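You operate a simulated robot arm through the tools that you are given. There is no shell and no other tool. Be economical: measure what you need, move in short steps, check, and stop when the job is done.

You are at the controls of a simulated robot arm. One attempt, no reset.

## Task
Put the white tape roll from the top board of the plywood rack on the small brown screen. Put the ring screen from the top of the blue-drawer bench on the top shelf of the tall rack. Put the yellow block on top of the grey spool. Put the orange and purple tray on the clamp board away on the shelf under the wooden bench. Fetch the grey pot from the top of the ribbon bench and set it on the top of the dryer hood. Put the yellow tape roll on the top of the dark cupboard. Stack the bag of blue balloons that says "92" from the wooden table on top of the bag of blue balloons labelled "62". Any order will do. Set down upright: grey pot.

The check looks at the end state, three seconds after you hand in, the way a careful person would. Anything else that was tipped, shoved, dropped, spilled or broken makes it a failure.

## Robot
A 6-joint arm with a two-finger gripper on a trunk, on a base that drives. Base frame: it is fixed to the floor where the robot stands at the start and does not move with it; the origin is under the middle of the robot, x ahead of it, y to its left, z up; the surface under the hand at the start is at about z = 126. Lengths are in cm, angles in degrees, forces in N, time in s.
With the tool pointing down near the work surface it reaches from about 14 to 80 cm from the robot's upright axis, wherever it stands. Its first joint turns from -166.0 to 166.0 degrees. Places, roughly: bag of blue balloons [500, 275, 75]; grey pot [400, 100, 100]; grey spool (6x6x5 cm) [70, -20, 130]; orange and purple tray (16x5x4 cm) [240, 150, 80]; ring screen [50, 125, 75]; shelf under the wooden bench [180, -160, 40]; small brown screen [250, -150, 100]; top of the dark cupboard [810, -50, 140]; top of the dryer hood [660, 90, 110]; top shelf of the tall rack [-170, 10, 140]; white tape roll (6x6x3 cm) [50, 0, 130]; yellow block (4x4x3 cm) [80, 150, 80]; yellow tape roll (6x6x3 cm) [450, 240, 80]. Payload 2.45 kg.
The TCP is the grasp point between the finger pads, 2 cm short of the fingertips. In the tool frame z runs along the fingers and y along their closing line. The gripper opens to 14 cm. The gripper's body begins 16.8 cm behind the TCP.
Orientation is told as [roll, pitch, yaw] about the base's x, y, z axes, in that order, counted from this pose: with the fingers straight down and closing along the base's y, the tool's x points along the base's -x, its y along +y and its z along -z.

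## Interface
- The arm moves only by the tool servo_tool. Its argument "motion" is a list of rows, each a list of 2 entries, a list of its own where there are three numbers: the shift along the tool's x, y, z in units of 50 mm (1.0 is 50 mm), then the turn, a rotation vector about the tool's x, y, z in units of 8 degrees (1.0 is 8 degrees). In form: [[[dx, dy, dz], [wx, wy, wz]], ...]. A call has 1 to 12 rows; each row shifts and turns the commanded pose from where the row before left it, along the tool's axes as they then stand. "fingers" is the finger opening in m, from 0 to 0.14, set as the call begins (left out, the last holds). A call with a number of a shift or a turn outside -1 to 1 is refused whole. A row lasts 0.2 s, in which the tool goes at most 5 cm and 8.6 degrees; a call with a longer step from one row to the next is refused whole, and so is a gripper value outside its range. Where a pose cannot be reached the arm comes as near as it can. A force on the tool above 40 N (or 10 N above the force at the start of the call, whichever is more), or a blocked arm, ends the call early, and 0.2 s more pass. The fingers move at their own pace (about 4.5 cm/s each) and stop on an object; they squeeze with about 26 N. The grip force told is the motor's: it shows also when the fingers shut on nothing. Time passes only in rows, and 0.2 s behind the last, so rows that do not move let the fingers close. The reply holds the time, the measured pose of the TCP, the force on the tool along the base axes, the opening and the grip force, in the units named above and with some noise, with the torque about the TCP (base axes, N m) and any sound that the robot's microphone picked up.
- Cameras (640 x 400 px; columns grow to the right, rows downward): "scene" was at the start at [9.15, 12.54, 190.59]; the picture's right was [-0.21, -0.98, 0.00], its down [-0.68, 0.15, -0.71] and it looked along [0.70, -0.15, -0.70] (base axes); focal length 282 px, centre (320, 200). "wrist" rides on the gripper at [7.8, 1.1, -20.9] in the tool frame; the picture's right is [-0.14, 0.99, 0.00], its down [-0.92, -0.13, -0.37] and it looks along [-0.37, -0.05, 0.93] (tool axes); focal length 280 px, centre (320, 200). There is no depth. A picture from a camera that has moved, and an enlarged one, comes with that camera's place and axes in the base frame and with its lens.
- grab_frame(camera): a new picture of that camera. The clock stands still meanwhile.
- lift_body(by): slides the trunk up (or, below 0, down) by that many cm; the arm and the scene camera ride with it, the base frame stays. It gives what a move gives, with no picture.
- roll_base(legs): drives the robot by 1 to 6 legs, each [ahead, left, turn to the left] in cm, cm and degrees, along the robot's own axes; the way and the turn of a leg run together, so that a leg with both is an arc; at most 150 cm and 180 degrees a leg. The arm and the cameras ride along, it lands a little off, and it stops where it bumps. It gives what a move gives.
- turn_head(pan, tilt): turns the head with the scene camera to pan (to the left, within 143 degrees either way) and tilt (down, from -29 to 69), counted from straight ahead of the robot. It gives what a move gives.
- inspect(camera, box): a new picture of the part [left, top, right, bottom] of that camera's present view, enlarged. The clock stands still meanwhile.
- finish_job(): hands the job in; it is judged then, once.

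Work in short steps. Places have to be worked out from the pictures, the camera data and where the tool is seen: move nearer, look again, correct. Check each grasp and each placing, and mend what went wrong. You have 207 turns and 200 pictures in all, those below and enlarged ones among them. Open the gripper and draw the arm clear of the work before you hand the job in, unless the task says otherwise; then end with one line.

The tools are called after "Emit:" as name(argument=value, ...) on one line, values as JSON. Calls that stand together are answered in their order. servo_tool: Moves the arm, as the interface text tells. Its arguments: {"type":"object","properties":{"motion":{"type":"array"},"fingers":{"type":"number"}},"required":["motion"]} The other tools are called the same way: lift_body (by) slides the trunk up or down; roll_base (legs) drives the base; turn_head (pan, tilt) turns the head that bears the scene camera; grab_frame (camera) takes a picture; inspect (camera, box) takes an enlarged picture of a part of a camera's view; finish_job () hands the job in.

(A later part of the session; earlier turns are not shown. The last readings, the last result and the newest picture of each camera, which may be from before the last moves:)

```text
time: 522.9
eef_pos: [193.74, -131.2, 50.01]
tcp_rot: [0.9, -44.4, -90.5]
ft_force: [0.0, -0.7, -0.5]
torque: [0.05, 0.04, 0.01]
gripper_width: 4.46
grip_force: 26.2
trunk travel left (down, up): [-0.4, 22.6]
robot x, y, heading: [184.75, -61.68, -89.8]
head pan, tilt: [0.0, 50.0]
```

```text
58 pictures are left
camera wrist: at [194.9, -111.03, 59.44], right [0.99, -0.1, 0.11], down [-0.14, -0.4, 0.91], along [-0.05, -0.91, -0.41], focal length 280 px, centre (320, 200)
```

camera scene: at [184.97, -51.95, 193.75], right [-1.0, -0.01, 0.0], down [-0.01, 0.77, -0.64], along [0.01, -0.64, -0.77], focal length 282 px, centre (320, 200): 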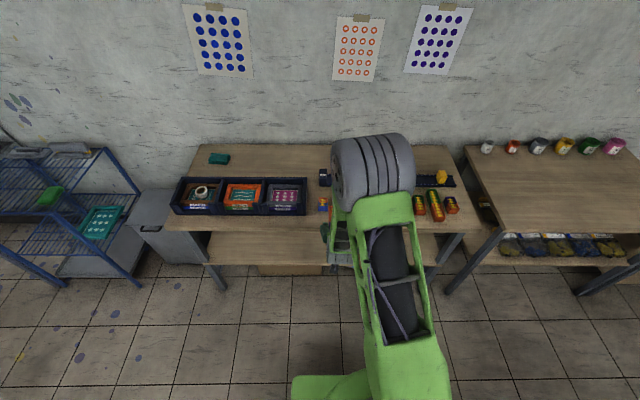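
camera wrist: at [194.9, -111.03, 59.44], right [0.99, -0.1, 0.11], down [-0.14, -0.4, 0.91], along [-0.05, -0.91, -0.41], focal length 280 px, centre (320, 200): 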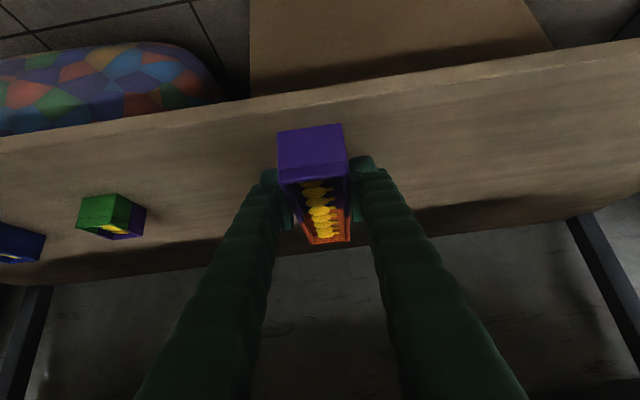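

Shelf z=40, front edge y≈-130, plenty of depth. Driving 13 cm further, then lowering.

Emit:
roll_base(legs=[[13, 0, 0]])

Emit:
servo_tool(motion=[[[0.2, 0, 0.2], [0, 0, 0]], [[0.2, 0, 0.2], [0, 0, 0]], [[0.2, 0, 0.2], [0, 0, 0]], [[0.1, 0, 0.1], [0, 0, 0]], [[0.08, 0, 0.08], [0, 0, 0]], [[0, 0, 0], [0, 0, 0]]])

Emit:
servo_tool(motion=[[[0.06, 0, 0.06], [0, 0, 0]], [[0.06, 0, 0.06], [0, 0, 0]], [[0, 0, 0], [0, 0, 0]]])

Emit:
grab_frame(camera="wrist")

```text
time: 524.3
eef_pos: [194.08, -142.88, 49.45]
tcp_rot: [0.5, -43.4, -90.0]
ft_force: [-0.7, -0.7, -0.6]
torque: [0.06, -0.02, 0.03]
gripper_width: 4.44
grip_force: 26.2
trunk travel left (down, up): [-0.4, 22.6]
robot x, y, heading: [185.07, -74.78, -89.2]
head pan, tilt: [0.0, 50.0]
stopped in leg 1: the robot was blocked; the commanded pose is now the measured one
```

```text
time: 525.7
eef_pos: [194.13, -143.28, 44.47]
tcp_rot: [0.6, -44.1, -90.1]
ft_force: [-0.4, 4.8, 35.1]
torque: [0.44, 0.7, -0.19]
gripper_width: 4.47
grip_force: 25.8
trunk travel left (down, up): [-0.4, 22.6]
robot x, y, heading: [184.94, -74.73, -89.7]
head pan, tilt: [0.0, 50.0]
```

```text
time: 526.0
eef_pos: [194.13, -143.33, 44.5]
tcp_rot: [0.6, -44.2, -90.1]
ft_force: [-0.9, 7.8, 19.3]
torque: [0.61, 0.55, -0.2]
gripper_width: 4.47
grip_force: 25.7
trunk travel left (down, up): [-0.4, 22.6]
robot x, y, heading: [184.71, -74.89, -89.5]
head pan, tilt: [0.0, 50.0]
stopped in row 1: the force on the tool passed its limit at 63 N (the readings are from after the stop); the commanded pose is now the measured one
```

```text
57 pictures are left
camera wrist: at [195.1, -123.12, 53.91], right [0.99, -0.09, 0.1], down [-0.13, -0.4, 0.91], along [-0.04, -0.91, -0.41], focal length 280 px, centre (320, 200)
```

wrist: 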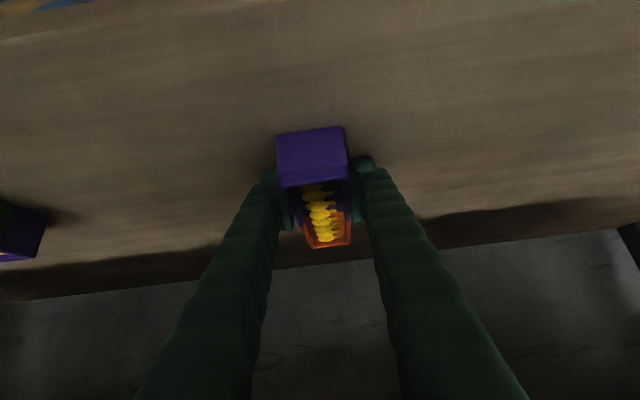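

Tray touches the shelf (something bumped lightly at the end of the drive; will check). Easing and releasing.

Emit:
servo_tool(motion=[[[-0.03, 0, -0.03], [0, 0, 0]], [[0, 0, 0], [0, 0, 0]], [[0, 0, 0], [0, 0, 0]], [[0, 0, 0], [0, 0, 0]]], fingers=0.075)

Emit:
grab_frame(camera="wrist")

Emit:
grab_frame(camera="scene")

```text
time: 527.0
eef_pos: [194.1, -143.06, 44.42]
tcp_rot: [0.5, -43.9, -90.1]
ft_force: [0.0, 0.4, -0.3]
torque: [-0.01, 0.01, -0.04]
gripper_width: 7.48
grip_force: 0.0
trunk travel left (down, up): [-0.4, 22.6]
robot x, y, heading: [185.1, -74.85, -89.5]
head pan, tilt: [0.0, 50.0]
```

```text
56 pictures are left
camera wrist: at [195.12, -122.98, 53.99], right [0.99, -0.09, 0.1], down [-0.13, -0.41, 0.9], along [-0.04, -0.91, -0.42], focal length 280 px, centre (320, 200)
```

wrist: 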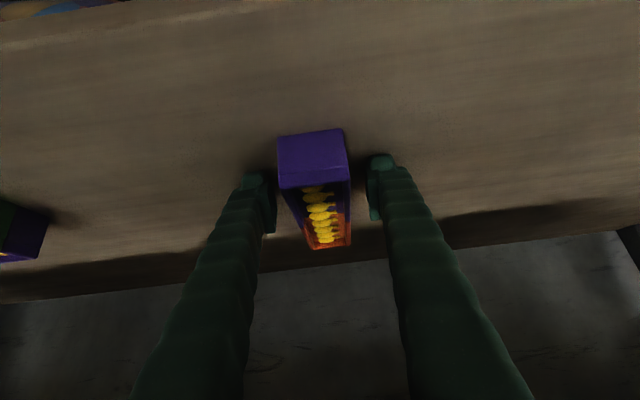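

```text
55 pictures are left
camera scene: at [199.25, -82.73, 175.25], right [-1.0, -0.01, 0.0], down [-0.01, 0.76, -0.64], along [0.01, -0.64, -0.76], focal length 282 px, centre (320, 200)
```

scene: 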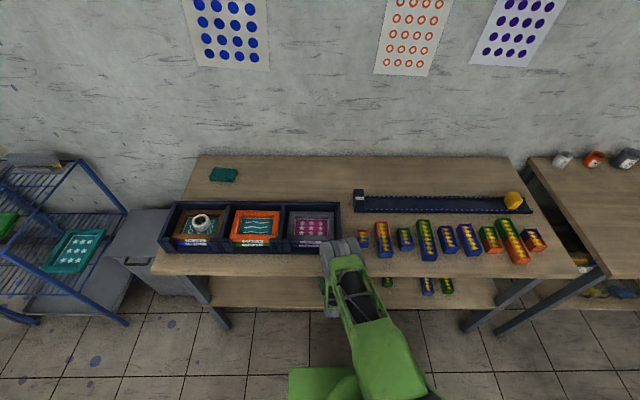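

Tray stands on the shelf; nothing else disturbed. Backing the base straight out.

Emit:
roll_base(legs=[[-20, 0, 0], [-18, 0, 0]])

Emit:
grab_frame(camera="wrist")

```text
time: 529.7
eef_pos: [193.57, -105.43, 44.44]
tcp_rot: [0.6, -43.9, -90.3]
ft_force: [0.4, -0.5, -0.5]
torque: [0.04, 0.0, -0.02]
gripper_width: 7.49
grip_force: 0.1
trunk travel left (down, up): [-0.4, 22.6]
robot x, y, heading: [184.91, -36.87, -89.6]
head pan, tilt: [0.0, 50.0]
```

```text
54 pictures are left
camera wrist: at [194.58, -85.23, 53.96], right [0.99, -0.1, 0.1], down [-0.13, -0.41, 0.9], along [-0.05, -0.91, -0.42], focal length 280 px, centre (320, 200)
```

wrist: 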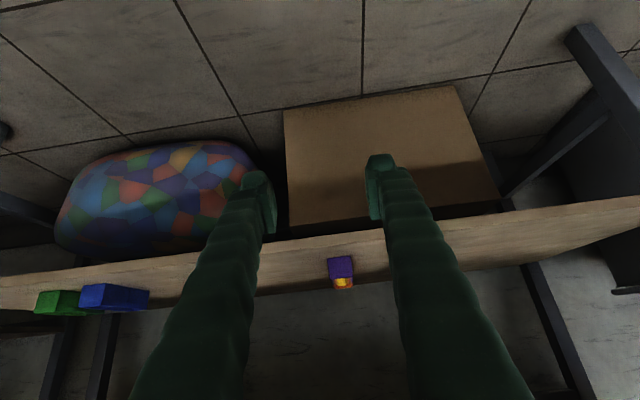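

Tray done. Raising the trunk, retracting and levelling the tool.

Emit:
lift_body(by=22)

Emit:
servo_tool(motion=[[[-0.6, 0, -0.6], [0, 0, 0]], [[-0.6, 0, -0.6], [0, 0, 0]], [[-0.6, 0, -0.6], [0, 0, 0]], [[-0.6, 0, -0.6], [0, 0, 0]], [[-0.6, 0, -0.6], [0, 0, 0]], [[-0.6, 0, -0.6], [0, 0, 0]], [[-0.6, 0, -0.6], [0, 0, 0]], [[-0.6, 0, -0.6], [0, 0, 0]], [[-0.6, 0, -0.6], [0, 0, 0]], [[-0.6, 0, -0.6], [0, 0, 0]], [[-0.6, 0, -0.6], [0, 0, 0]], [[-0.6, 0, -0.6], [0, 0, 0]]])

Emit:
servo_tool(motion=[[[-0.5, 0, -0.6], [0, 0, 0]], [[-0.5, 0, -0.6], [0, 0, 0]], [[0, 0, 0], [0, 1, 0]], [[0, 0, 0], [0, 1, 0]], [[0, 0, 0], [0, 1, 0]], [[0, 0, 0], [0, 1, 0]], [[0, 0, 0], [0, 1, 0]], [[0, 0, 0], [0, 0.5, 0]], [[0.8, 0, 0], [0, 0, 0]], [[0.8, 0, 0], [0, 0, 0]], [[0.8, 0, 0], [0, 0, 0]]], fingers=0.09)

```text
time: 532.0
eef_pos: [193.6, -105.42, 66.43]
tcp_rot: [0.6, -43.9, -90.4]
ft_force: [-0.7, -0.3, -0.1]
torque: [0.01, -0.01, -0.04]
gripper_width: 7.48
grip_force: 0.1
trunk travel left (down, up): [-22.4, 0.6]
robot x, y, heading: [184.43, -36.78, -89.5]
head pan, tilt: [0.0, 50.0]
```

```text
time: 534.6
eef_pos: [193.1, -106.29, 117.3]
tcp_rot: [0.6, -43.9, -90.3]
ft_force: [0.1, 0.5, 0.5]
torque: [0.0, -0.01, 0.04]
gripper_width: 7.51
grip_force: 0.1
trunk travel left (down, up): [-22.4, 0.6]
robot x, y, heading: [184.71, -36.92, -89.8]
head pan, tilt: [0.0, 50.0]
```

```text
time: 537.0
eef_pos: [191.12, -95.2, 120.96]
tcp_rot: [-3.2, -22.2, -91.3]
ft_force: [0.3, 0.1, 0.2]
torque: [-0.05, -0.03, -0.02]
gripper_width: 9.0
grip_force: 0.0
out of reach, approached as far as the arm can: row 3, 4, 5, 6
trunk travel left (down, up): [-22.4, 0.6]
robot x, y, heading: [184.34, -36.7, -89.8]
head pan, tilt: [0.0, 50.0]
```

Finishing the levelling a little further out.

Emit:
servo_tool(motion=[[[-0.7, 0, 0.2], [0, 0, 0]], [[-0.7, 0, 0.2], [-0.2, 0.4, 0]], [[-0.5, 0, 0.1], [-0.2, 0.6, 0]], [[0, 0, 0], [0, 0.8, 0]], [[0, 0, 0], [0, 0.9, 0]], [[0, 0, -0.6], [0, 0, 0]], [[0, 0, -0.6], [0, 0, 0]], [[0, 0, -0.6], [0, 0, 0]], [[0.6, 0, -0.6], [0, 0, 0]], [[0.8, 0, -0.4], [0, 0, 0]]])

Emit:
roll_base(legs=[[0, -28, 0], [0, 0, 180], [120, 0, 0], [55, 0, 0]])

Emit:
turn_head(pan=70, tilt=45)

Emit:
grab_frame(camera="scene")

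```text
time: 539.2
eef_pos: [195.11, -92.0, 128.84]
tcp_rot: [-10.4, -7.5, -92.2]
ft_force: [-1.0, 0.0, 0.7]
torque: [-0.02, 0.02, 0.04]
gripper_width: 8.99
grip_force: 0.0
out of reach, approached as far as the arm can: row 2, 3, 4, 5, 7, 8, 9, 10
trunk travel left (down, up): [-22.4, 0.6]
robot x, y, heading: [184.83, -37.21, -89.5]
head pan, tilt: [0.0, 50.0]
```

```text
time: 558.0
eef_pos: [140.19, 191.84, 128.79]
tcp_rot: [-10.3, -7.4, 89.5]
ft_force: [0.3, -0.1, 0.2]
torque: [-0.02, 0.02, -0.05]
gripper_width: 9.01
grip_force: 0.0
trunk travel left (down, up): [-22.4, 0.6]
robot x, y, heading: [152.16, 136.82, 91.9]
head pan, tilt: [0.0, 50.0]
```

```text
time: 559.4
eef_pos: [140.23, 191.87, 128.79]
tcp_rot: [-10.3, -7.4, 89.5]
ft_force: [-0.6, 0.7, -0.3]
torque: [0.01, 0.02, 0.0]
gripper_width: 8.98
grip_force: 0.1
trunk travel left (down, up): [-22.4, 0.6]
robot x, y, heading: [152.59, 136.79, 91.9]
head pan, tilt: [70.0, 45.0]
```

```text
53 pictures are left
camera scene: at [130.64, 140.0, 197.94], right [0.31, 0.95, 0.0], down [0.67, -0.22, -0.71], along [-0.67, 0.22, -0.71], focal length 282 px, centre (320, 200)
```

scene: 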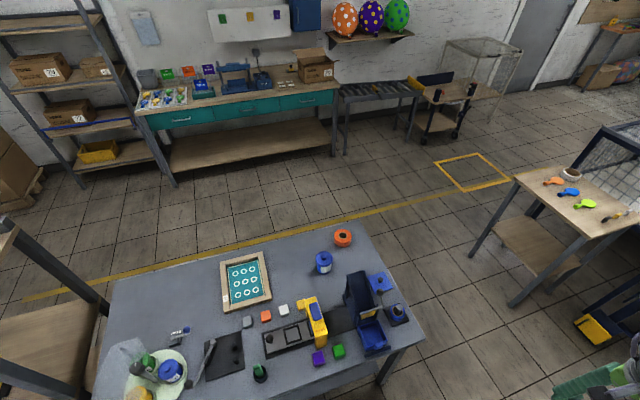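

Ring screen seen at ~[54,127]. Looking for the yellow block among the blocks.

Emit:
inspect(camera="scene", box=[210, 240, 420, 390])

Emit:
grab_frame(camera="wrist")

```text
2.67 times, centred on (315, 315) of scene
camera zoom: at [130.64, 140.0, 197.94], right [0.31, 0.95, 0.0], down [0.67, -0.22, -0.71], along [-0.67, 0.22, -0.71], focal length 751 px, centre (333, -107)
```

zoom: 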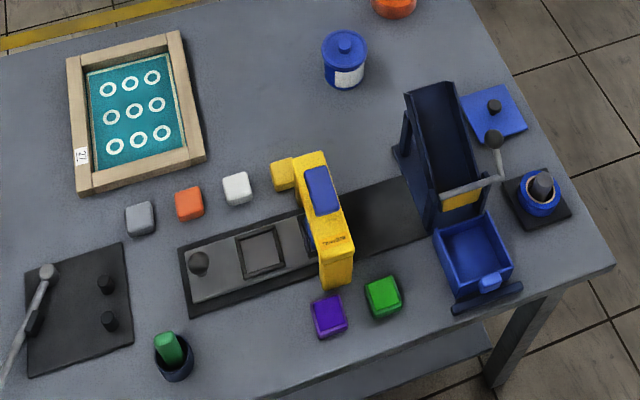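

```text
51 pictures are left
camera wrist: at [135.3, 181.49, 147.91], right [-0.97, 0.17, -0.16], down [0.07, 0.86, 0.5], along [0.22, 0.48, -0.85], focal length 280 px, centre (320, 200)
```

wrist: 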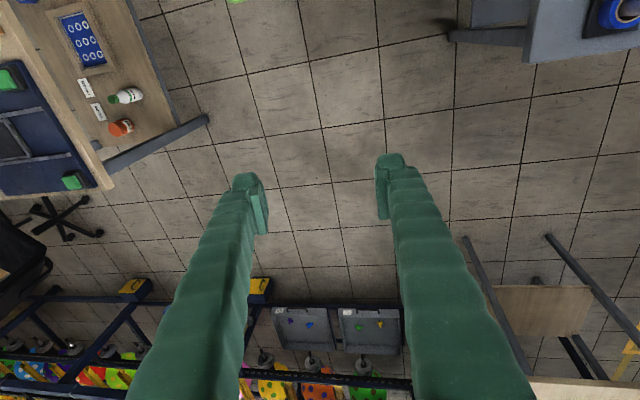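

Yellow block at ~[74.4, 149.6] in a row along y, next to the yellow press. Facing the bench (heading 180), moving in, and levelling/rotating the tool so the fingers close along x.

Emit:
roll_base(legs=[[0, 0, 88], [8, 0, 0]])

Emit:
servo_tool(motion=[[[-0.6, 0, 0], [-0.4, 0.3, 0]], [[-0.6, 0, 0], [-0.4, 0.3, 0]], [[0, 0, 0], [-0.5, 0.33, 0.2]], [[0, 0, 0], [0, 0, 1]], [[0, 0, 0], [0, 0, 1]], [[0, 0, 0], [0, 0, 1]], [[0, 0, 0], [0, 0, 1]], [[0, 0, 0], [0, 0, 1]], [[0, 0, 0], [0, 0, 1]], [[0, 0, 0], [0, 0, 1]], [[0, 0, 0], [0, 0, 1]], [[0, 0, 0], [0, 0, 1]]])

Emit:
servo_tool(motion=[[[0, 0, 0], [0, 0, 1]], [[0, 0, 0], [0, 0, 0.8]], [[0, 0, 0], [0, 0, 0]]], fingers=0.075)

Emit:
grab_frame(camera="wrist")

```text
time: 564.3
eef_pos: [88.95, 125.59, 128.76]
tcp_rot: [-10.3, -7.3, 178.4]
ft_force: [-0.7, -1.0, -0.2]
torque: [0.0, -0.04, 0.01]
gripper_width: 8.98
grip_force: 0.1
trunk travel left (down, up): [-22.4, 0.6]
robot x, y, heading: [144.17, 136.67, -179.3]
head pan, tilt: [70.0, 45.0]
```

```text
time: 566.9
eef_pos: [84.26, 125.87, 127.14]
tcp_rot: [3.9, -12.2, 105.0]
ft_force: [0.1, -0.6, 0.7]
torque: [0.01, 0.0, -0.02]
gripper_width: 9.01
grip_force: 0.0
out of reach, approached as far as the arm can: row 1, 2, 3
trunk travel left (down, up): [-22.4, 0.6]
robot x, y, heading: [144.57, 136.16, -179.2]
head pan, tilt: [70.0, 45.0]
```

```text
time: 567.7
eef_pos: [84.13, 125.84, 127.08]
tcp_rot: [6.7, -10.8, 90.6]
ft_force: [-0.7, 0.3, -0.5]
torque: [0.01, 0.0, -0.02]
gripper_width: 7.51
grip_force: 0.1
trunk travel left (down, up): [-22.4, 0.6]
robot x, y, heading: [144.07, 136.82, -179.4]
head pan, tilt: [70.0, 45.0]
```

```text
50 pictures are left
camera wrist: at [85.78, 114.35, 146.0], right [-0.98, 0.1, 0.14], down [0.16, 0.84, 0.52], along [-0.06, 0.53, -0.84], focal length 280 px, centre (320, 200)
```

wrist: 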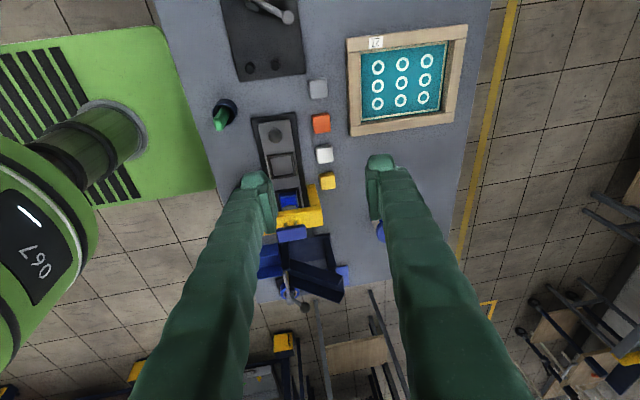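

Excellent view. Levelling and moving above the block at z≈105 for a closer look.

Emit:
servo_tool(motion=[[[-0.5, 0.1, 0], [0.3, 0.45, 0]], [[-0.6, 0.2, 0], [0.3, 0.45, 0]], [[-0.6, 0.2, 0], [0.24, 0.45, 0]], [[-0.6, 0.2, 0.2], [0, 0, 0]], [[-0.6, 0.2, 0.4], [0, 0, 0]], [[-0.6, 0.2, 0.5], [0, 0, 0]], [[-0.6, 0.2, 0.6], [0, 0, 0]], [[-0.3, 0.2, 0.6], [0, 0, 0]], [[0, 0, 0.6], [0, 0, 0]], [[0, 0, 0.6], [0, 0, 0]], [[0, 0, 0.5], [0, 0, 0]]])

Emit:
grab_frame(camera="wrist")

```text
time: 570.1
eef_pos: [76.51, 150.32, 108.62]
tcp_rot: [5.4, -10.9, 90.7]
ft_force: [0.3, 0.5, 0.7]
torque: [-0.02, -0.03, 0.0]
gripper_width: 7.5
grip_force: 0.0
out of reach, approached as far as the arm can: row 1, 2, 3
trunk travel left (down, up): [-22.4, 0.6]
robot x, y, heading: [144.08, 136.7, -179.4]
head pan, tilt: [70.0, 45.0]
```

```text
49 pictures are left
camera wrist: at [77.58, 138.79, 127.5], right [-0.99, 0.11, 0.12], down [0.15, 0.84, 0.52], along [-0.05, 0.53, -0.84], focal length 280 px, centre (320, 200)
```

wrist: 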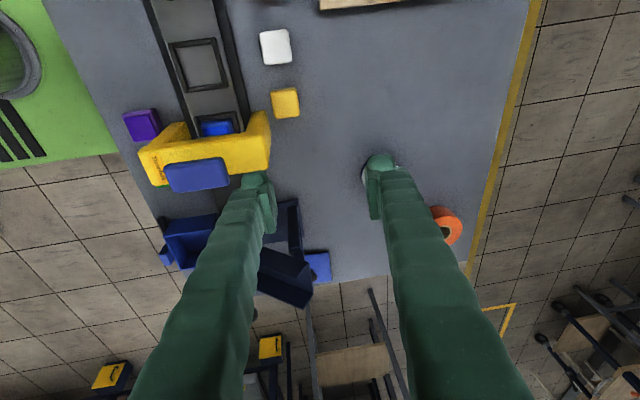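

The press arm's end is too close on the +x side, so closing along y is better. Raising, rotating the tool back to yaw 180 and levelling.

Emit:
servo_tool(motion=[[[0, 0, -0.6], [0.3, 0, -1]], [[0, 0, -0.5], [0.3, 0, -1]], [[0, 0, 0], [0, 0.4, -1]], [[0, 0, 0], [0, 0.4, -1]], [[0, 0, 0], [0, 0, -1]], [[0, 0, 0], [0, 0, -1]], [[0, 0, 0], [0, 0, -1]], [[0, 0, 0], [0, 0, -1]], [[0, 0, 0], [0, 0, -1]], [[0, 0, 0], [0, 0, -1]], [[0, 0, 0], [0, 0, -1]], [[0, 0, 0], [0, 0, 0]]])

Emit:
grab_frame(camera="wrist")

```text
time: 572.7
eef_pos: [79.26, 149.03, 111.9]
tcp_rot: [-10.6, 0.4, 178.1]
ft_force: [-0.7, 0.2, -0.6]
torque: [-0.02, 0.01, -0.01]
gripper_width: 7.5
grip_force: 0.1
out of reach, approached as far as the arm can: row 3, 4
trunk travel left (down, up): [-22.4, 0.6]
robot x, y, heading: [144.6, 136.87, -179.1]
head pan, tilt: [70.0, 45.0]
```

```text
48 pictures are left
camera wrist: at [86.86, 143.88, 132.2], right [-0.17, -0.97, -0.18], down [-0.92, 0.09, 0.38], along [-0.35, 0.23, -0.91], focal length 280 px, centre (320, 200)
```

wrist: 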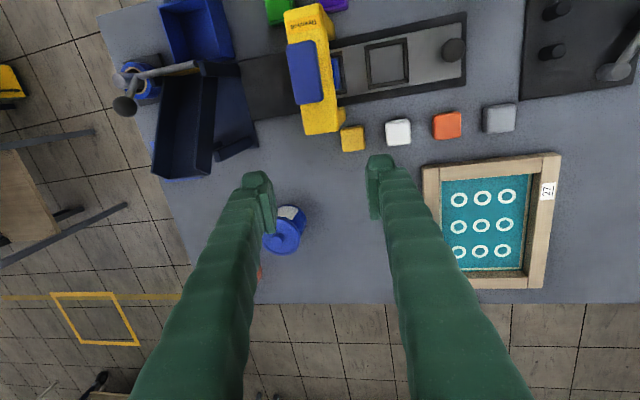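

Block at [77.8, 149.4]. Levelling the remaining roll.

Emit:
servo_tool(motion=[[[0.0, 0, 0], [-0.45, 0, -0.1]], [[0.0, 0, 0], [-0.45, 0, -0.1]], [[0.0, 0, 0], [-0.43, 0, 0]], [[0, 0, 0], [0, 0, 0]]])

Emit:
grab_frame(camera="wrist")

```text
time: 573.7
eef_pos: [79.3, 149.01, 111.78]
tcp_rot: [-10.6, 0.4, 178.1]
ft_force: [0.4, -0.7, -0.4]
torque: [-0.03, -0.02, 0.01]
gripper_width: 7.51
grip_force: 0.1
out of reach, approached as far as the arm can: row 1, 2, 3
trunk travel left (down, up): [-22.4, 0.6]
robot x, y, heading: [144.48, 136.56, -179.1]
head pan, tilt: [70.0, 45.0]
```

```text
47 pictures are left
camera wrist: at [86.85, 143.86, 132.2], right [-0.17, -0.97, -0.18], down [-0.92, 0.09, 0.38], along [-0.35, 0.23, -0.91], focal length 280 px, centre (320, 200)
```

wrist: 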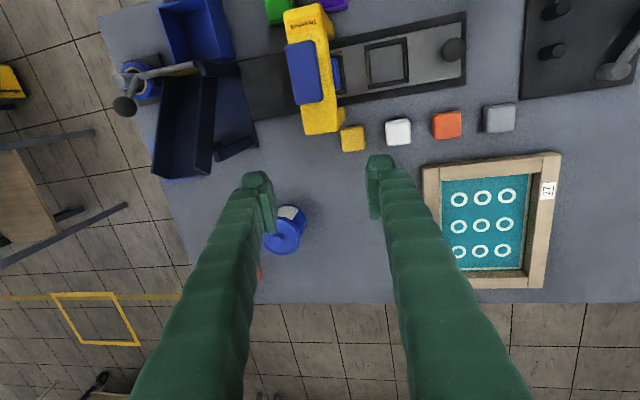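

The wrist limit occurs when the tool is on the robot's right. Shifting the base 22 cm to its right so the block lies on its left, and levelling.

Emit:
roll_base(legs=[[0, -22, -0.5]])

Emit:
servo_tool(motion=[[[0.0, 0.7, 0], [0, 0, 0]], [[0.0, 0.8, 0], [-0.2, 0, 0]], [[0.0, 0.8, 0], [-0.3, 0, 0]], [[0.0, 0.8, 0], [-0.4, 0, 0]], [[0, 0.7, 0], [-0.43, 0, 0]], [[0, 0.5, 0], [0, 0, 0]], [[0, 0, 0], [0, 0, 0]]])

Emit:
grab_frame(camera="wrist")

```text
time: 576.2
eef_pos: [79.35, 171.38, 111.94]
tcp_rot: [-10.6, 0.5, 177.4]
ft_force: [1.1, 0.1, 0.2]
torque: [0.0, 0.0, 0.02]
gripper_width: 7.53
grip_force: 0.1
trunk travel left (down, up): [-22.4, 0.6]
robot x, y, heading: [143.9, 158.12, 179.9]
head pan, tilt: [70.0, 45.0]
```

```text
time: 577.8
eef_pos: [82.37, 150.88, 104.84]
tcp_rot: [-6.8, -3.7, 177.7]
ft_force: [0.3, 0.1, 0.6]
torque: [-0.02, 0.02, -0.01]
gripper_width: 7.5
grip_force: 0.1
out of reach, approached as far as the arm can: row 2, 3, 4, 5
trunk travel left (down, up): [-22.4, 0.6]
robot x, y, heading: [143.94, 157.95, 180.2]
head pan, tilt: [70.0, 45.0]
```

```text
46 pictures are left
camera wrist: at [91.51, 146.99, 124.84], right [-0.18, -0.98, -0.11], down [-0.89, 0.12, 0.44], along [-0.42, 0.18, -0.89], focal length 280 px, centre (320, 200)
```

wrist: 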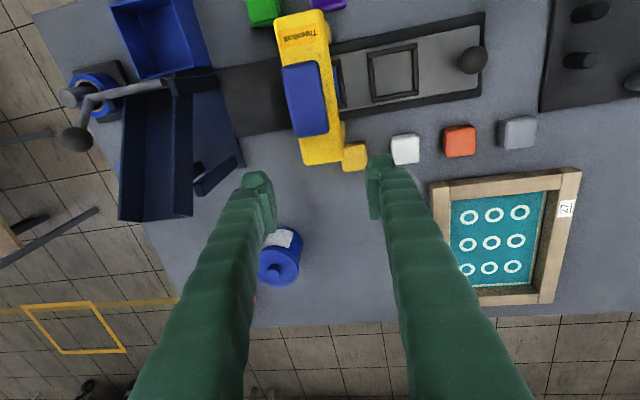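

Trying the remaining levelling from here.

Emit:
servo_tool(motion=[[[0, 0.1, -0.3], [-0.2, 0.1, 0.0]], [[0, 0.2, -0.3], [-0.2, 0.12, 0.0]], [[0, 0.2, -0.2], [-0.2, 0.12, 0.0]], [[0, 0.2, 0], [-0.25, 0.12, 0.0]], [[0, 0, 0], [0, 0, 0]]])

```text
time: 579.0
eef_pos: [85.05, 148.7, 106.1]
tcp_rot: [-6.0, -4.1, 177.7]
ft_force: [-0.4, 0.8, -0.1]
torque: [-0.03, 0.0, -0.01]
gripper_width: 7.48
grip_force: 0.1
out of reach, approached as far as the arm can: row 1, 2, 3, 4
trunk travel left (down, up): [-22.4, 0.6]
robot x, y, heading: [143.79, 157.99, 179.9]
head pan, tilt: [70.0, 45.0]
```

Moving to a more extended, higher pose to free the wrist, then levelling there.

Emit:
servo_tool(motion=[[[-0.5, 0, -0.7], [0, 0, 0]], [[-0.6, 0, -0.7], [0, 0, 0]], [[-0.6, 0, -0.7], [0, 0, 0]], [[-0.6, 0, -0.7], [0, 0, 0]], [[-0.6, 0, -0.7], [0, 0, 0]], [[0, 0, 0], [-0.3, 0.2, 0]], [[0, 0, 0], [-0.3, 0.2, 0]], [[0, 0, 0], [-0.2, 0.15, 0]], [[0, 0, 0], [0, 0, 0]]])

Emit:
turn_head(pan=-5, tilt=35)

Emit:
grab_frame(camera="scene")

```text
time: 581.0
eef_pos: [74.95, 147.26, 121.34]
tcp_rot: [-10.6, -7.5, 178.1]
ft_force: [-0.1, 0.3, -0.8]
torque: [-0.04, 0.01, -0.01]
gripper_width: 7.51
grip_force: 0.0
out of reach, approached as far as the arm can: row 1, 2, 3, 4, 5, 6, 7
trunk travel left (down, up): [-22.4, 0.6]
robot x, y, heading: [144.18, 157.82, 180.0]
head pan, tilt: [70.0, 45.0]
```

```text
time: 582.4
eef_pos: [75.0, 147.36, 121.33]
tcp_rot: [-10.6, -7.4, 178.2]
ft_force: [-0.2, 0.3, 0.0]
torque: [0.01, 0.03, 0.02]
gripper_width: 7.5
grip_force: 0.1
trunk travel left (down, up): [-22.4, 0.6]
robot x, y, heading: [144.27, 157.91, 180.1]
head pan, tilt: [-5.0, 35.0]
```

```text
45 pictures are left
camera scene: at [134.57, 145.07, 199.42], right [0.09, 1.0, 0.0], down [0.57, -0.05, -0.82], along [-0.82, 0.07, -0.57], focal length 282 px, centre (320, 200)
```

scene: 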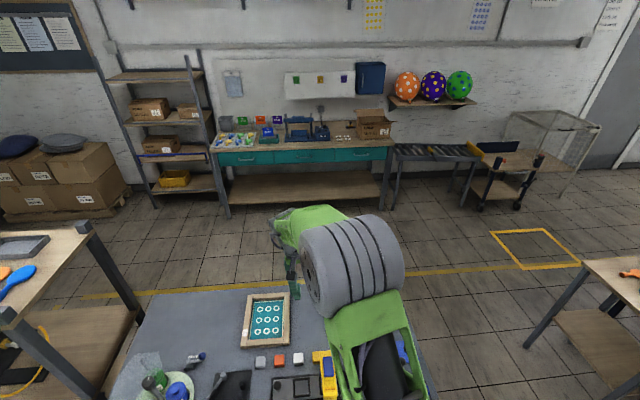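

The tall rack with its empty top shelf is visible at the back left. Bringing the arm to its comfortable home-like pose (46 ahead, 12 left, high) and levelling there.

Emit:
servo_tool(motion=[[[0.5, 0, -0.6], [0, 0, 0]], [[0.5, 0, -0.6], [0, 0, 0]], [[0.5, 0, -0.7], [0, 0, 0]], [[0.5, 0, -0.7], [0, 0, 0]], [[0.5, 0, -0.7], [0, 0, 0]], [[0.5, 0, -0.7], [0, 0, 0]], [[0.5, 0, -0.7], [0, 0, 0]], [[0.5, 0, -0.7], [0, 0, 0]], [[0, 0, 0], [-0.4, 0.3, 0]], [[0, 0, 0], [-0.4, 0.3, 0]], [[0, 0, 0], [-0.4, 0.3, 0]], [[0, 0, 0], [0, 0, 0]]])

Emit:
grab_frame(camera="wrist")

```text
time: 585.0
eef_pos: [99.33, 142.84, 141.51]
tcp_rot: [-12.2, -8.8, 178.5]
ft_force: [-0.7, -0.2, 0.1]
torque: [-0.01, -0.01, 0.04]
gripper_width: 7.47
grip_force: 0.2
out of reach, approached as far as the arm can: row 1, 2, 3, 4, 5, 6, 9, 10, 11
trunk travel left (down, up): [-22.4, 0.6]
robot x, y, heading: [144.0, 158.23, 180.0]
head pan, tilt: [-5.0, 35.0]
```

```text
44 pictures are left
camera wrist: at [110.08, 137.05, 160.01], right [-0.19, -0.96, -0.19], down [-0.85, 0.07, 0.52], along [-0.49, 0.26, -0.83], focal length 280 px, centre (320, 200)
```

wrist: 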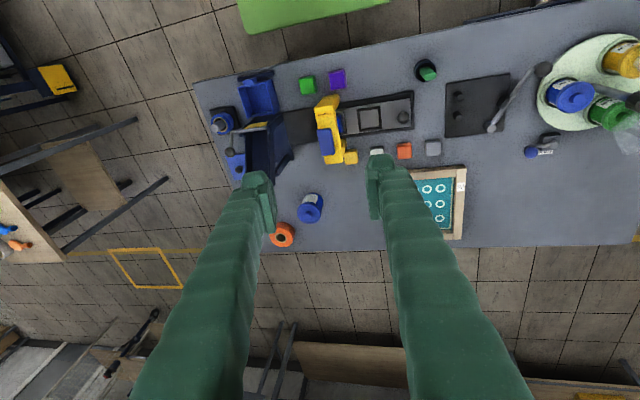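

The lean shrinks at lower heights. Backing away from the bench over open floor and lowering the arm to let the wrist recover.

Emit:
roll_base(legs=[[-32, 0, 0]])

Emit:
servo_tool(motion=[[[-0.3, 0, 0.9], [0, 0, 0]], [[-0.3, 0, 0.9], [0, 0, 0]], [[-0.3, 0, 0.9], [0, 0, 0]], [[-0.3, 0, 0.9], [0, 0, 0]], [[-0.3, 0, 0.9], [0, 0, 0]], [[-0.3, 0, 0.9], [0, 0, 0]], [[0, 0, 0.9], [-0.2, 0.1, 0]], [[0, 0, 0.9], [-0.3, 0.2, 0]], [[0, 0, 0.9], [-0.3, 0.2, 0]], [[0, 0, 0.9], [-0.3, 0.3, 0]], [[0, 0, 0.9], [-0.4, 0.3, 0]], [[0, 0, 0], [0, 0, 0]]])

```text
time: 587.2
eef_pos: [131.95, 142.49, 141.39]
tcp_rot: [-12.2, -8.8, 178.9]
ft_force: [1.1, 0.1, 0.4]
torque: [0.02, 0.08, -0.01]
gripper_width: 7.52
grip_force: 0.0
trunk travel left (down, up): [-22.4, 0.6]
robot x, y, heading: [176.66, 157.89, -179.5]
head pan, tilt: [-5.0, 35.0]
```

```text
time: 589.8
eef_pos: [118.95, 151.95, 94.51]
tcp_rot: [-3.3, -2.5, 178.0]
ft_force: [0.0, -0.4, 0.4]
torque: [0.03, 0.03, -0.01]
gripper_width: 7.5
grip_force: 0.1
out of reach, approached as far as the arm can: row 10, 11
trunk travel left (down, up): [-22.4, 0.6]
robot x, y, heading: [176.87, 158.22, -179.5]
head pan, tilt: [-5.0, 35.0]
```

Leaning less. Going lower and over-correcting a bit before rising again.

Emit:
servo_tool(motion=[[[-0.2, 0, 0.9], [-0.1, 0.1, 0]], [[-0.2, 0, 0.9], [-0.1, 0.1, 0]], [[0, 0, 0.9], [-0.2, 0.1, 0]], [[0, 0, 0.9], [0, 0, 0]], [[0, 0, 0], [-0.6, 0.5, 0]], [[0, 0, 0], [-0.6, 0.5, 0]], [[0, 0, 0], [-0.6, 0.5, 0]], [[0, 0, 0], [0, 0, 0]]])

Emit:
servo_tool(motion=[[[0, 0, -0.9], [0, 0, 0]], [[0, 0, -0.9], [0, 0, 0]], [[0, 0, -0.9], [0, 0, 0]], [[0, 0, -0.9], [0, 0, 0]], [[0, 0, -0.9], [0, 0, 0]], [[0, 0, -0.9], [0, 0, 0]], [[0, 0, -0.9], [0, 0, 0]], [[0, 0, -0.9], [0, 0, 0]]])

```text
time: 591.6
eef_pos: [112.71, 153.66, 79.64]
tcp_rot: [7.7, -6.9, 178.9]
ft_force: [0.3, -0.2, 1.4]
torque: [-0.03, 0.0, 0.0]
gripper_width: 7.48
grip_force: 0.1
out of reach, approached as far as the arm can: row 1, 2, 3, 4, 5, 6, 7
trunk travel left (down, up): [-22.4, 0.6]
robot x, y, heading: [176.45, 157.69, -179.6]
head pan, tilt: [-5.0, 35.0]
```

```text
time: 593.4
eef_pos: [117.3, 158.35, 115.17]
tcp_rot: [7.8, -6.9, 178.9]
ft_force: [0.6, -0.5, -0.1]
torque: [-0.02, 0.03, 0.0]
gripper_width: 7.5
grip_force: 0.0
trunk travel left (down, up): [-22.4, 0.6]
robot x, y, heading: [176.6, 158.44, -179.6]
head pan, tilt: [-5.0, 35.0]
```

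The wrist is past the sticking point. Levelling now at z≈115.

Emit:
servo_tool(motion=[[[0, 0, 0], [0.3, 0.3, 0]], [[0, 0, 0], [0.35, 0.3, 0]], [[0, 0, 0], [0.32, 0.26, 0]], [[0, 0.4, -0.5], [0, 0, 0]], [[0, 0.5, -0.6], [0, 0, 0]], [[0, 0.5, -0.6], [0, 0, 0]], [[0, 0, -0.6], [0, 0, 0]], [[0, 0, 0], [0, 0, 0]]])

```text
time: 595.2
eef_pos: [117.04, 151.21, 126.75]
tcp_rot: [-0.1, -0.1, 179.5]
ft_force: [0.1, -0.2, 0.1]
torque: [0.01, -0.01, 0.04]
gripper_width: 7.49
grip_force: 0.0
trunk travel left (down, up): [-22.4, 0.6]
robot x, y, heading: [176.84, 158.49, -179.4]
head pan, tilt: [-5.0, 35.0]
```

Level again. Driving back in and going over the block.

Emit:
roll_base(legs=[[33, 0, 0]])

Emit:
servo_tool(motion=[[[-0.6, 0.1, 0.3], [0, 0, 0]], [[-0.6, 0.1, 0.5], [0, 0, 0]], [[-0.3, 0.1, 0.6], [0, 0, 0]], [[0, 0, 0.6], [0, 0, 0]], [[0, 0, 0.6], [0, 0, 0]], [[0, 0, 0.5], [0, 0, 0]], [[0, 0, 0.3], [0, 0, 0]], [[0, 0, 0], [0, 0, 0]]])

Emit:
grab_frame(camera="wrist")

```text
time: 597.4
eef_pos: [82.99, 151.1, 126.75]
tcp_rot: [-0.1, -0.2, 179.5]
ft_force: [-0.4, 0.1, -0.7]
torque: [0.0, -0.06, -0.01]
gripper_width: 7.52
grip_force: 0.1
trunk travel left (down, up): [-22.4, 0.6]
robot x, y, heading: [142.98, 157.97, -179.6]
head pan, tilt: [-5.0, 35.0]
```

```text
time: 599.2
eef_pos: [75.54, 149.7, 109.7]
tcp_rot: [-0.1, -0.1, 179.5]
ft_force: [-0.5, 0.3, 0.8]
torque: [0.0, 0.01, 0.0]
gripper_width: 7.48
grip_force: 0.1
trunk travel left (down, up): [-22.4, 0.6]
robot x, y, heading: [142.63, 157.74, -179.7]
head pan, tilt: [-5.0, 35.0]
```

```text
43 pictures are left
camera wrist: at [83.36, 148.59, 130.51], right [-0.15, -0.99, 0.0], down [-0.92, 0.14, 0.37], along [-0.37, 0.06, -0.93], focal length 280 px, centre (320, 200)
```

wrist: 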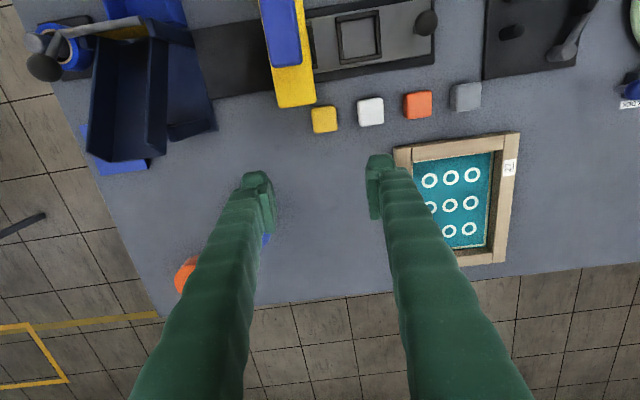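

Block at [77.6, 148.9]. Narrowing to 6.5 cm and descending to z≈84.

Emit:
servo_tool(motion=[[[0.12, 0.08, 0.4], [0, 0, 0]], [[0.12, 0.08, 0.6], [0, 0, 0]], [[0, 0, 0.7], [0, 0, 0]], [[0, 0, 0.7], [0, 0, 0]], [[0, 0, 0.7], [0, 0, 0]], [[0, 0, 0.7], [0, 0, 0]], [[0, 0, 0.7], [0, 0, 0]], [[0, 0, 0.5], [0, 0, 0]], [[0, 0, 0], [0, 0, 0]]], fingers=0.065)

Emit:
grab_frame(camera="wrist")

```text
time: 601.2
eef_pos: [76.75, 148.93, 84.65]
tcp_rot: [-0.1, -0.1, 179.5]
ft_force: [0.0, -0.5, -0.1]
torque: [0.0, -0.05, -0.02]
gripper_width: 6.5
grip_force: 0.1
trunk travel left (down, up): [-22.4, 0.6]
robot x, y, heading: [142.64, 157.93, -180.1]
head pan, tilt: [-5.0, 35.0]
```

```text
42 pictures are left
camera wrist: at [84.69, 147.72, 105.47], right [-0.15, -0.99, 0.0], down [-0.92, 0.14, 0.37], along [-0.37, 0.06, -0.93], focal length 280 px, centre (320, 200)
```

wrist: 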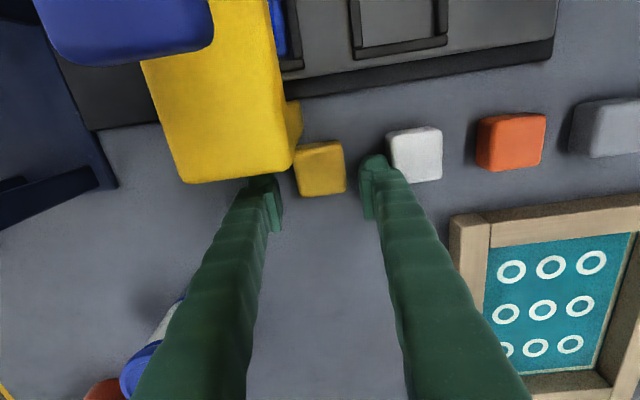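

Two-view check: block top is at z≈82 (table ≈79.5), centre [78.3, 148.7]. Small +x shift and gentle descent.

Emit:
servo_tool(motion=[[[0.08, 0.03, 0.1], [0, 0, 0]], [[0, 0, 0.15], [0, 0, 0]], [[0, 0, 0.1], [0, 0, 0]], [[0, 0, 0.06], [0, 0, 0]], [[0, 0, 0], [0, 0, 0]]])

Emit:
grab_frame(camera="wrist")

```text
time: 602.0
eef_pos: [77.05, 148.78, 83.84]
tcp_rot: [-0.1, -0.2, 179.5]
ft_force: [12.0, 1.3, 28.9]
torque: [-0.23, -0.39, 0.09]
gripper_width: 6.52
grip_force: 0.3
trunk travel left (down, up): [-22.4, 0.6]
robot x, y, heading: [142.34, 157.69, -179.8]
head pan, tilt: [-5.0, 35.0]
stopped in row 3: the force on the tool passed its limit at 48 N (the readings are from after the stop); the commanded pose is now the measured one
```

```text
41 pictures are left
camera wrist: at [85.04, 147.64, 104.66], right [-0.15, -0.99, 0.0], down [-0.92, 0.14, 0.37], along [-0.37, 0.06, -0.93], focal length 280 px, centre (320, 200)
```

wrist: 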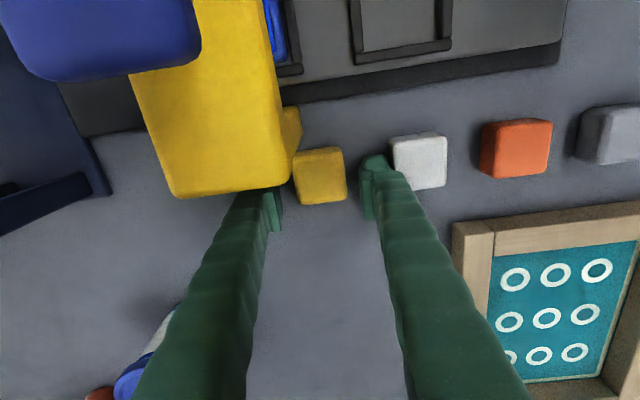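

Both fingertips reached the table (z≈81.8). Easing 0.3 cm and closing.

Emit:
servo_tool(motion=[[[0, 0, -0.07], [0, 0, 0]], [[0, 0, 0], [0, 0, 0]], [[0, 0, 0], [0, 0, 0]], [[0, 0, 0], [0, 0, 0]], [[0, 0, 0], [0, 0, 0]]], fingers=0.02)

Emit:
grab_frame(camera="wrist")

```text
time: 603.1
eef_pos: [76.73, 148.78, 83.99]
tcp_rot: [-0.2, -0.2, 179.5]
ft_force: [-2.3, 1.3, 8.9]
torque: [-0.1, 0.03, -0.03]
gripper_width: 3.84
grip_force: 25.6
trunk travel left (down, up): [-22.4, 0.6]
robot x, y, heading: [142.57, 157.94, -179.6]
head pan, tilt: [-5.0, 35.0]
```

```text
40 pictures are left
camera wrist: at [84.8, 147.66, 104.76], right [-0.15, -0.99, 0.0], down [-0.92, 0.14, 0.37], along [-0.37, 0.06, -0.93], focal length 280 px, centre (320, 200)
```

wrist: 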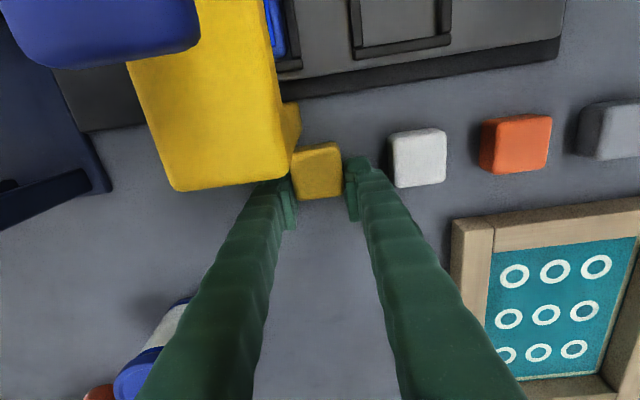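

Gripped (3.84 cm). Lifting slightly, sliding 3 cm away from the press (-x), then up.

Emit:
servo_tool(motion=[[[0, 0, -0.06], [0, 0, 0]], [[0, 0, -0.08], [0, 0, 0]], [[-0.15, 0, 0], [0, 0, 0]], [[-0.25, 0, 0], [0, 0, 0]], [[-0.25, 0, -0.05], [0, 0, 0]], [[-0.1, 0, -0.2], [0, 0, 0]], [[0, 0, -0.4], [0, 0, 0]], [[0, 0, -0.5], [0, 0, 0]], [[0, 0, -0.5], [0, 0, 0]], [[0, 0, -0.5], [0, 0, 0]], [[0, 0, -0.5], [0, 0, 0]]])

Emit:
grab_frame(camera="wrist")

```text
time: 605.5
eef_pos: [73.24, 148.62, 98.0]
tcp_rot: [-0.1, -0.2, 179.5]
ft_force: [0.3, 0.5, -1.0]
torque: [-0.01, 0.04, 0.02]
gripper_width: 3.85
grip_force: 26.1
trunk travel left (down, up): [-22.4, 0.6]
robot x, y, heading: [142.8, 157.83, -179.6]
head pan, tilt: [-5.0, 35.0]
```

```text
39 pictures are left
camera wrist: at [81.18, 147.48, 118.75], right [-0.15, -0.99, 0.0], down [-0.92, 0.14, 0.37], along [-0.37, 0.06, -0.93], focal length 280 px, centre (320, 200)
```

wrist: 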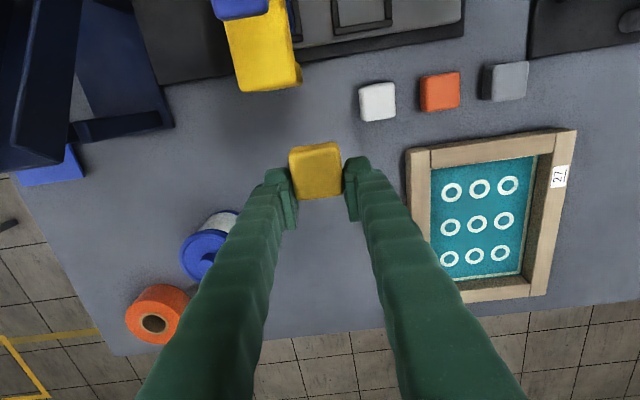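

Held. Raising to z≈146 while pulling in slightly, then driving south to the plywood rack.

Emit:
servo_tool(motion=[[[0, 0, -0.7], [0, 0, 0]], [[0.2, 0, -0.8], [0, 0, 0]], [[0.2, 0, -0.8], [0, 0, 0]], [[0.2, 0, -0.8], [0, 0, 0]], [[0.2, 0, -0.8], [0, 0, 0]], [[0.2, 0, -0.8], [0, 0, 0]], [[0.2, 0, -0.8], [0, 0, 0]], [[0.2, 0, -0.8], [0, 0, 0]], [[0.2, 0, -0.8], [0, 0, 0]], [[0.2, 0, -0.8], [0, 0, 0]], [[0.2, 0, -0.8], [0, 0, 0]], [[0.2, 0, -0.8], [0, 0, 0]]])

Emit:
roll_base(legs=[[0, 145, 0], [0, 8, 0]])

Emit:
grab_frame(camera="wrist")

```text
time: 608.1
eef_pos: [84.55, 148.75, 145.32]
tcp_rot: [-0.1, -0.4, 179.4]
ft_force: [0.3, 0.3, 0.5]
torque: [-0.03, 0.07, 0.04]
gripper_width: 3.86
grip_force: 26.5
trunk travel left (down, up): [-22.4, 0.6]
robot x, y, heading: [142.92, 157.57, -179.7]
head pan, tilt: [-5.0, 35.0]
```

```text
time: 622.2
eef_pos: [86.59, -7.48, 145.34]
tcp_rot: [-0.1, -0.1, -179.8]
ft_force: [0.3, 0.0, 0.2]
torque: [0.02, 0.01, 0.0]
gripper_width: 3.88
grip_force: 26.1
trunk travel left (down, up): [-22.4, 0.6]
robot x, y, heading: [144.48, 2.52, -178.6]
head pan, tilt: [-5.0, 35.0]
```

```text
38 pictures are left
camera wrist: at [94.5, -8.51, 166.14], right [-0.13, -0.99, 0.0], down [-0.92, 0.12, 0.37], along [-0.37, 0.05, -0.93], focal length 280 px, centre (320, 200)
```

wrist: 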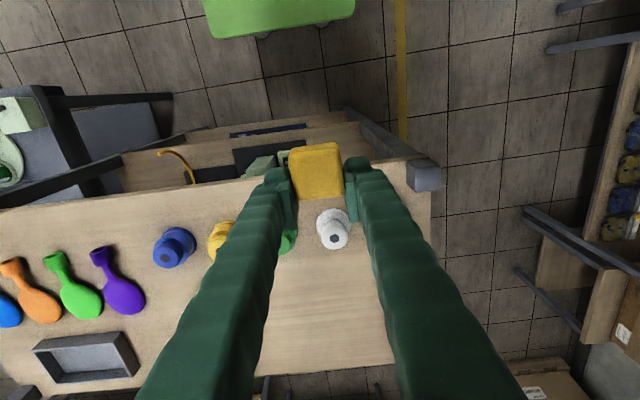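

Spool at about [75, -8]. Zooming on its top.

Emit:
inspect(camera="wrist", box=[280, 190, 380, 260])

Emit:
turn_head(pan=5, tilt=45)

Emit:
inspect(camera="scene", box=[220, 150, 420, 300])

```text
5.71 times, centred on (330, 225) of wrist
camera zoom: at [94.5, -8.51, 166.14], right [-0.13, -0.99, 0.0], down [-0.92, 0.12, 0.37], along [-0.37, 0.05, -0.93], focal length 1602 px, centre (263, 57)
```

zoom: 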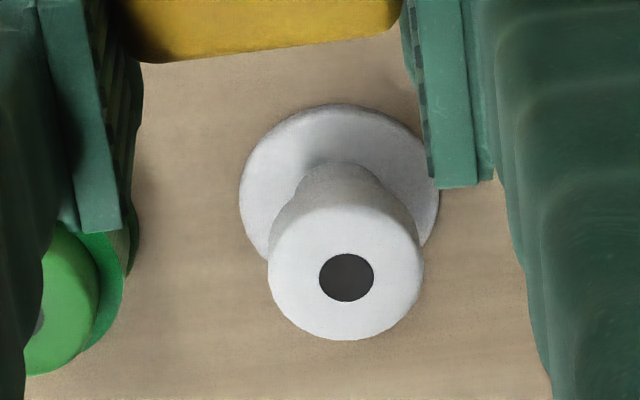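

```text
time: 622.9
eef_pos: [86.51, -7.34, 145.31]
tcp_rot: [-0.1, -0.3, -179.8]
ft_force: [-0.3, 0.2, -0.9]
torque: [-0.02, 0.04, -0.03]
gripper_width: 3.84
grip_force: 26.0
trunk travel left (down, up): [-22.4, 0.6]
robot x, y, heading: [144.33, 2.27, -178.6]
head pan, tilt: [5.0, 45.0]
```

```text
2.67 times, centred on (320, 225) of scene
camera zoom: at [135.85, -12.02, 197.94], right [-0.1, 0.99, 0.0], down [0.7, 0.07, -0.71], along [-0.7, -0.07, -0.71], focal length 751 px, centre (320, 133)
```

zoom: 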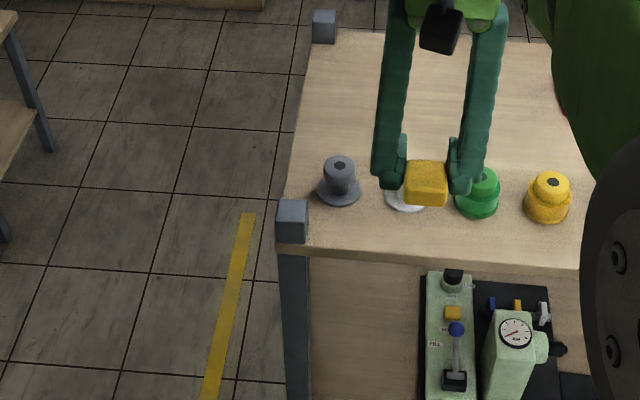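

Good catch: the *grey* spool is the end one at about [74.8, -16.2]; the nearer one is white. Moving the block over the grey spool and looking.

Emit:
servo_tool(motion=[[[-0.2, 0.2, 0], [0, 0, 0]], [[-0.4, 0.3, 0], [0, 0, 0]], [[-0.5, 0.3, 0], [0, 0, 0]], [[-0.5, 0.3, 0], [0, 0, 0]], [[-0.5, 0.3, 0], [0, 0, 0]], [[-0.4, 0.2, 0], [0, 0, 0]], [[-0.28, 0.16, 0], [0, 0, 0]], [[0, 0, 0.4], [0, 0, 0]], [[0, 0, 0.4], [0, 0, 0]], [[0, 0, 0], [0, 0, 0]]])

Emit:
grab_frame(camera="wrist")

Emit:
inspect(camera="scene", box=[240, 160, 400, 260])

```text
time: 625.1
eef_pos: [72.64, -16.13, 141.62]
tcp_rot: [-0.1, -0.2, -179.8]
ft_force: [1.1, 0.2, -0.2]
torque: [-0.01, 0.05, -0.01]
gripper_width: 3.84
grip_force: 25.8
trunk travel left (down, up): [-22.4, 0.6]
robot x, y, heading: [144.67, 2.58, -179.0]
head pan, tilt: [5.0, 45.0]
```

```text
35 pictures are left
camera wrist: at [80.62, -17.17, 162.3], right [-0.13, -0.99, 0.0], down [-0.92, 0.12, 0.37], along [-0.37, 0.05, -0.93], focal length 280 px, centre (320, 200)
```

wrist: 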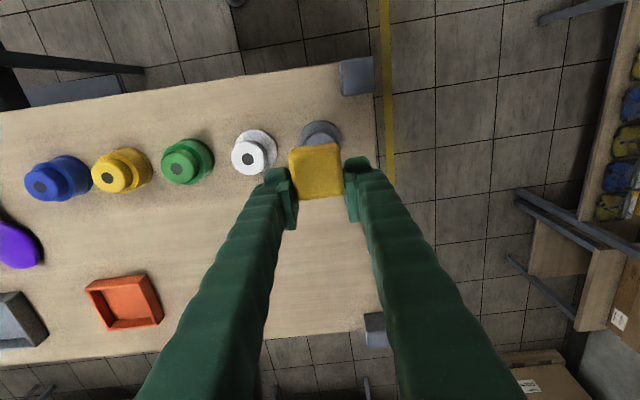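

```text
4.00 times, centred on (320, 210) of scene
camera zoom: at [135.89, -12.02, 197.94], right [-0.11, 0.99, 0.0], down [0.7, 0.07, -0.71], along [-0.7, -0.07, -0.71], focal length 1126 px, centre (320, 160)
```

zoom: 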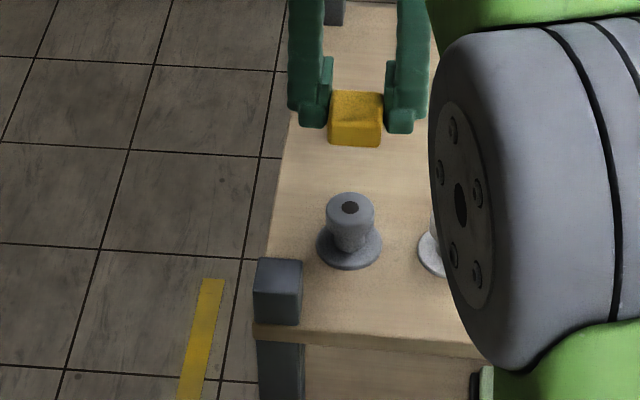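

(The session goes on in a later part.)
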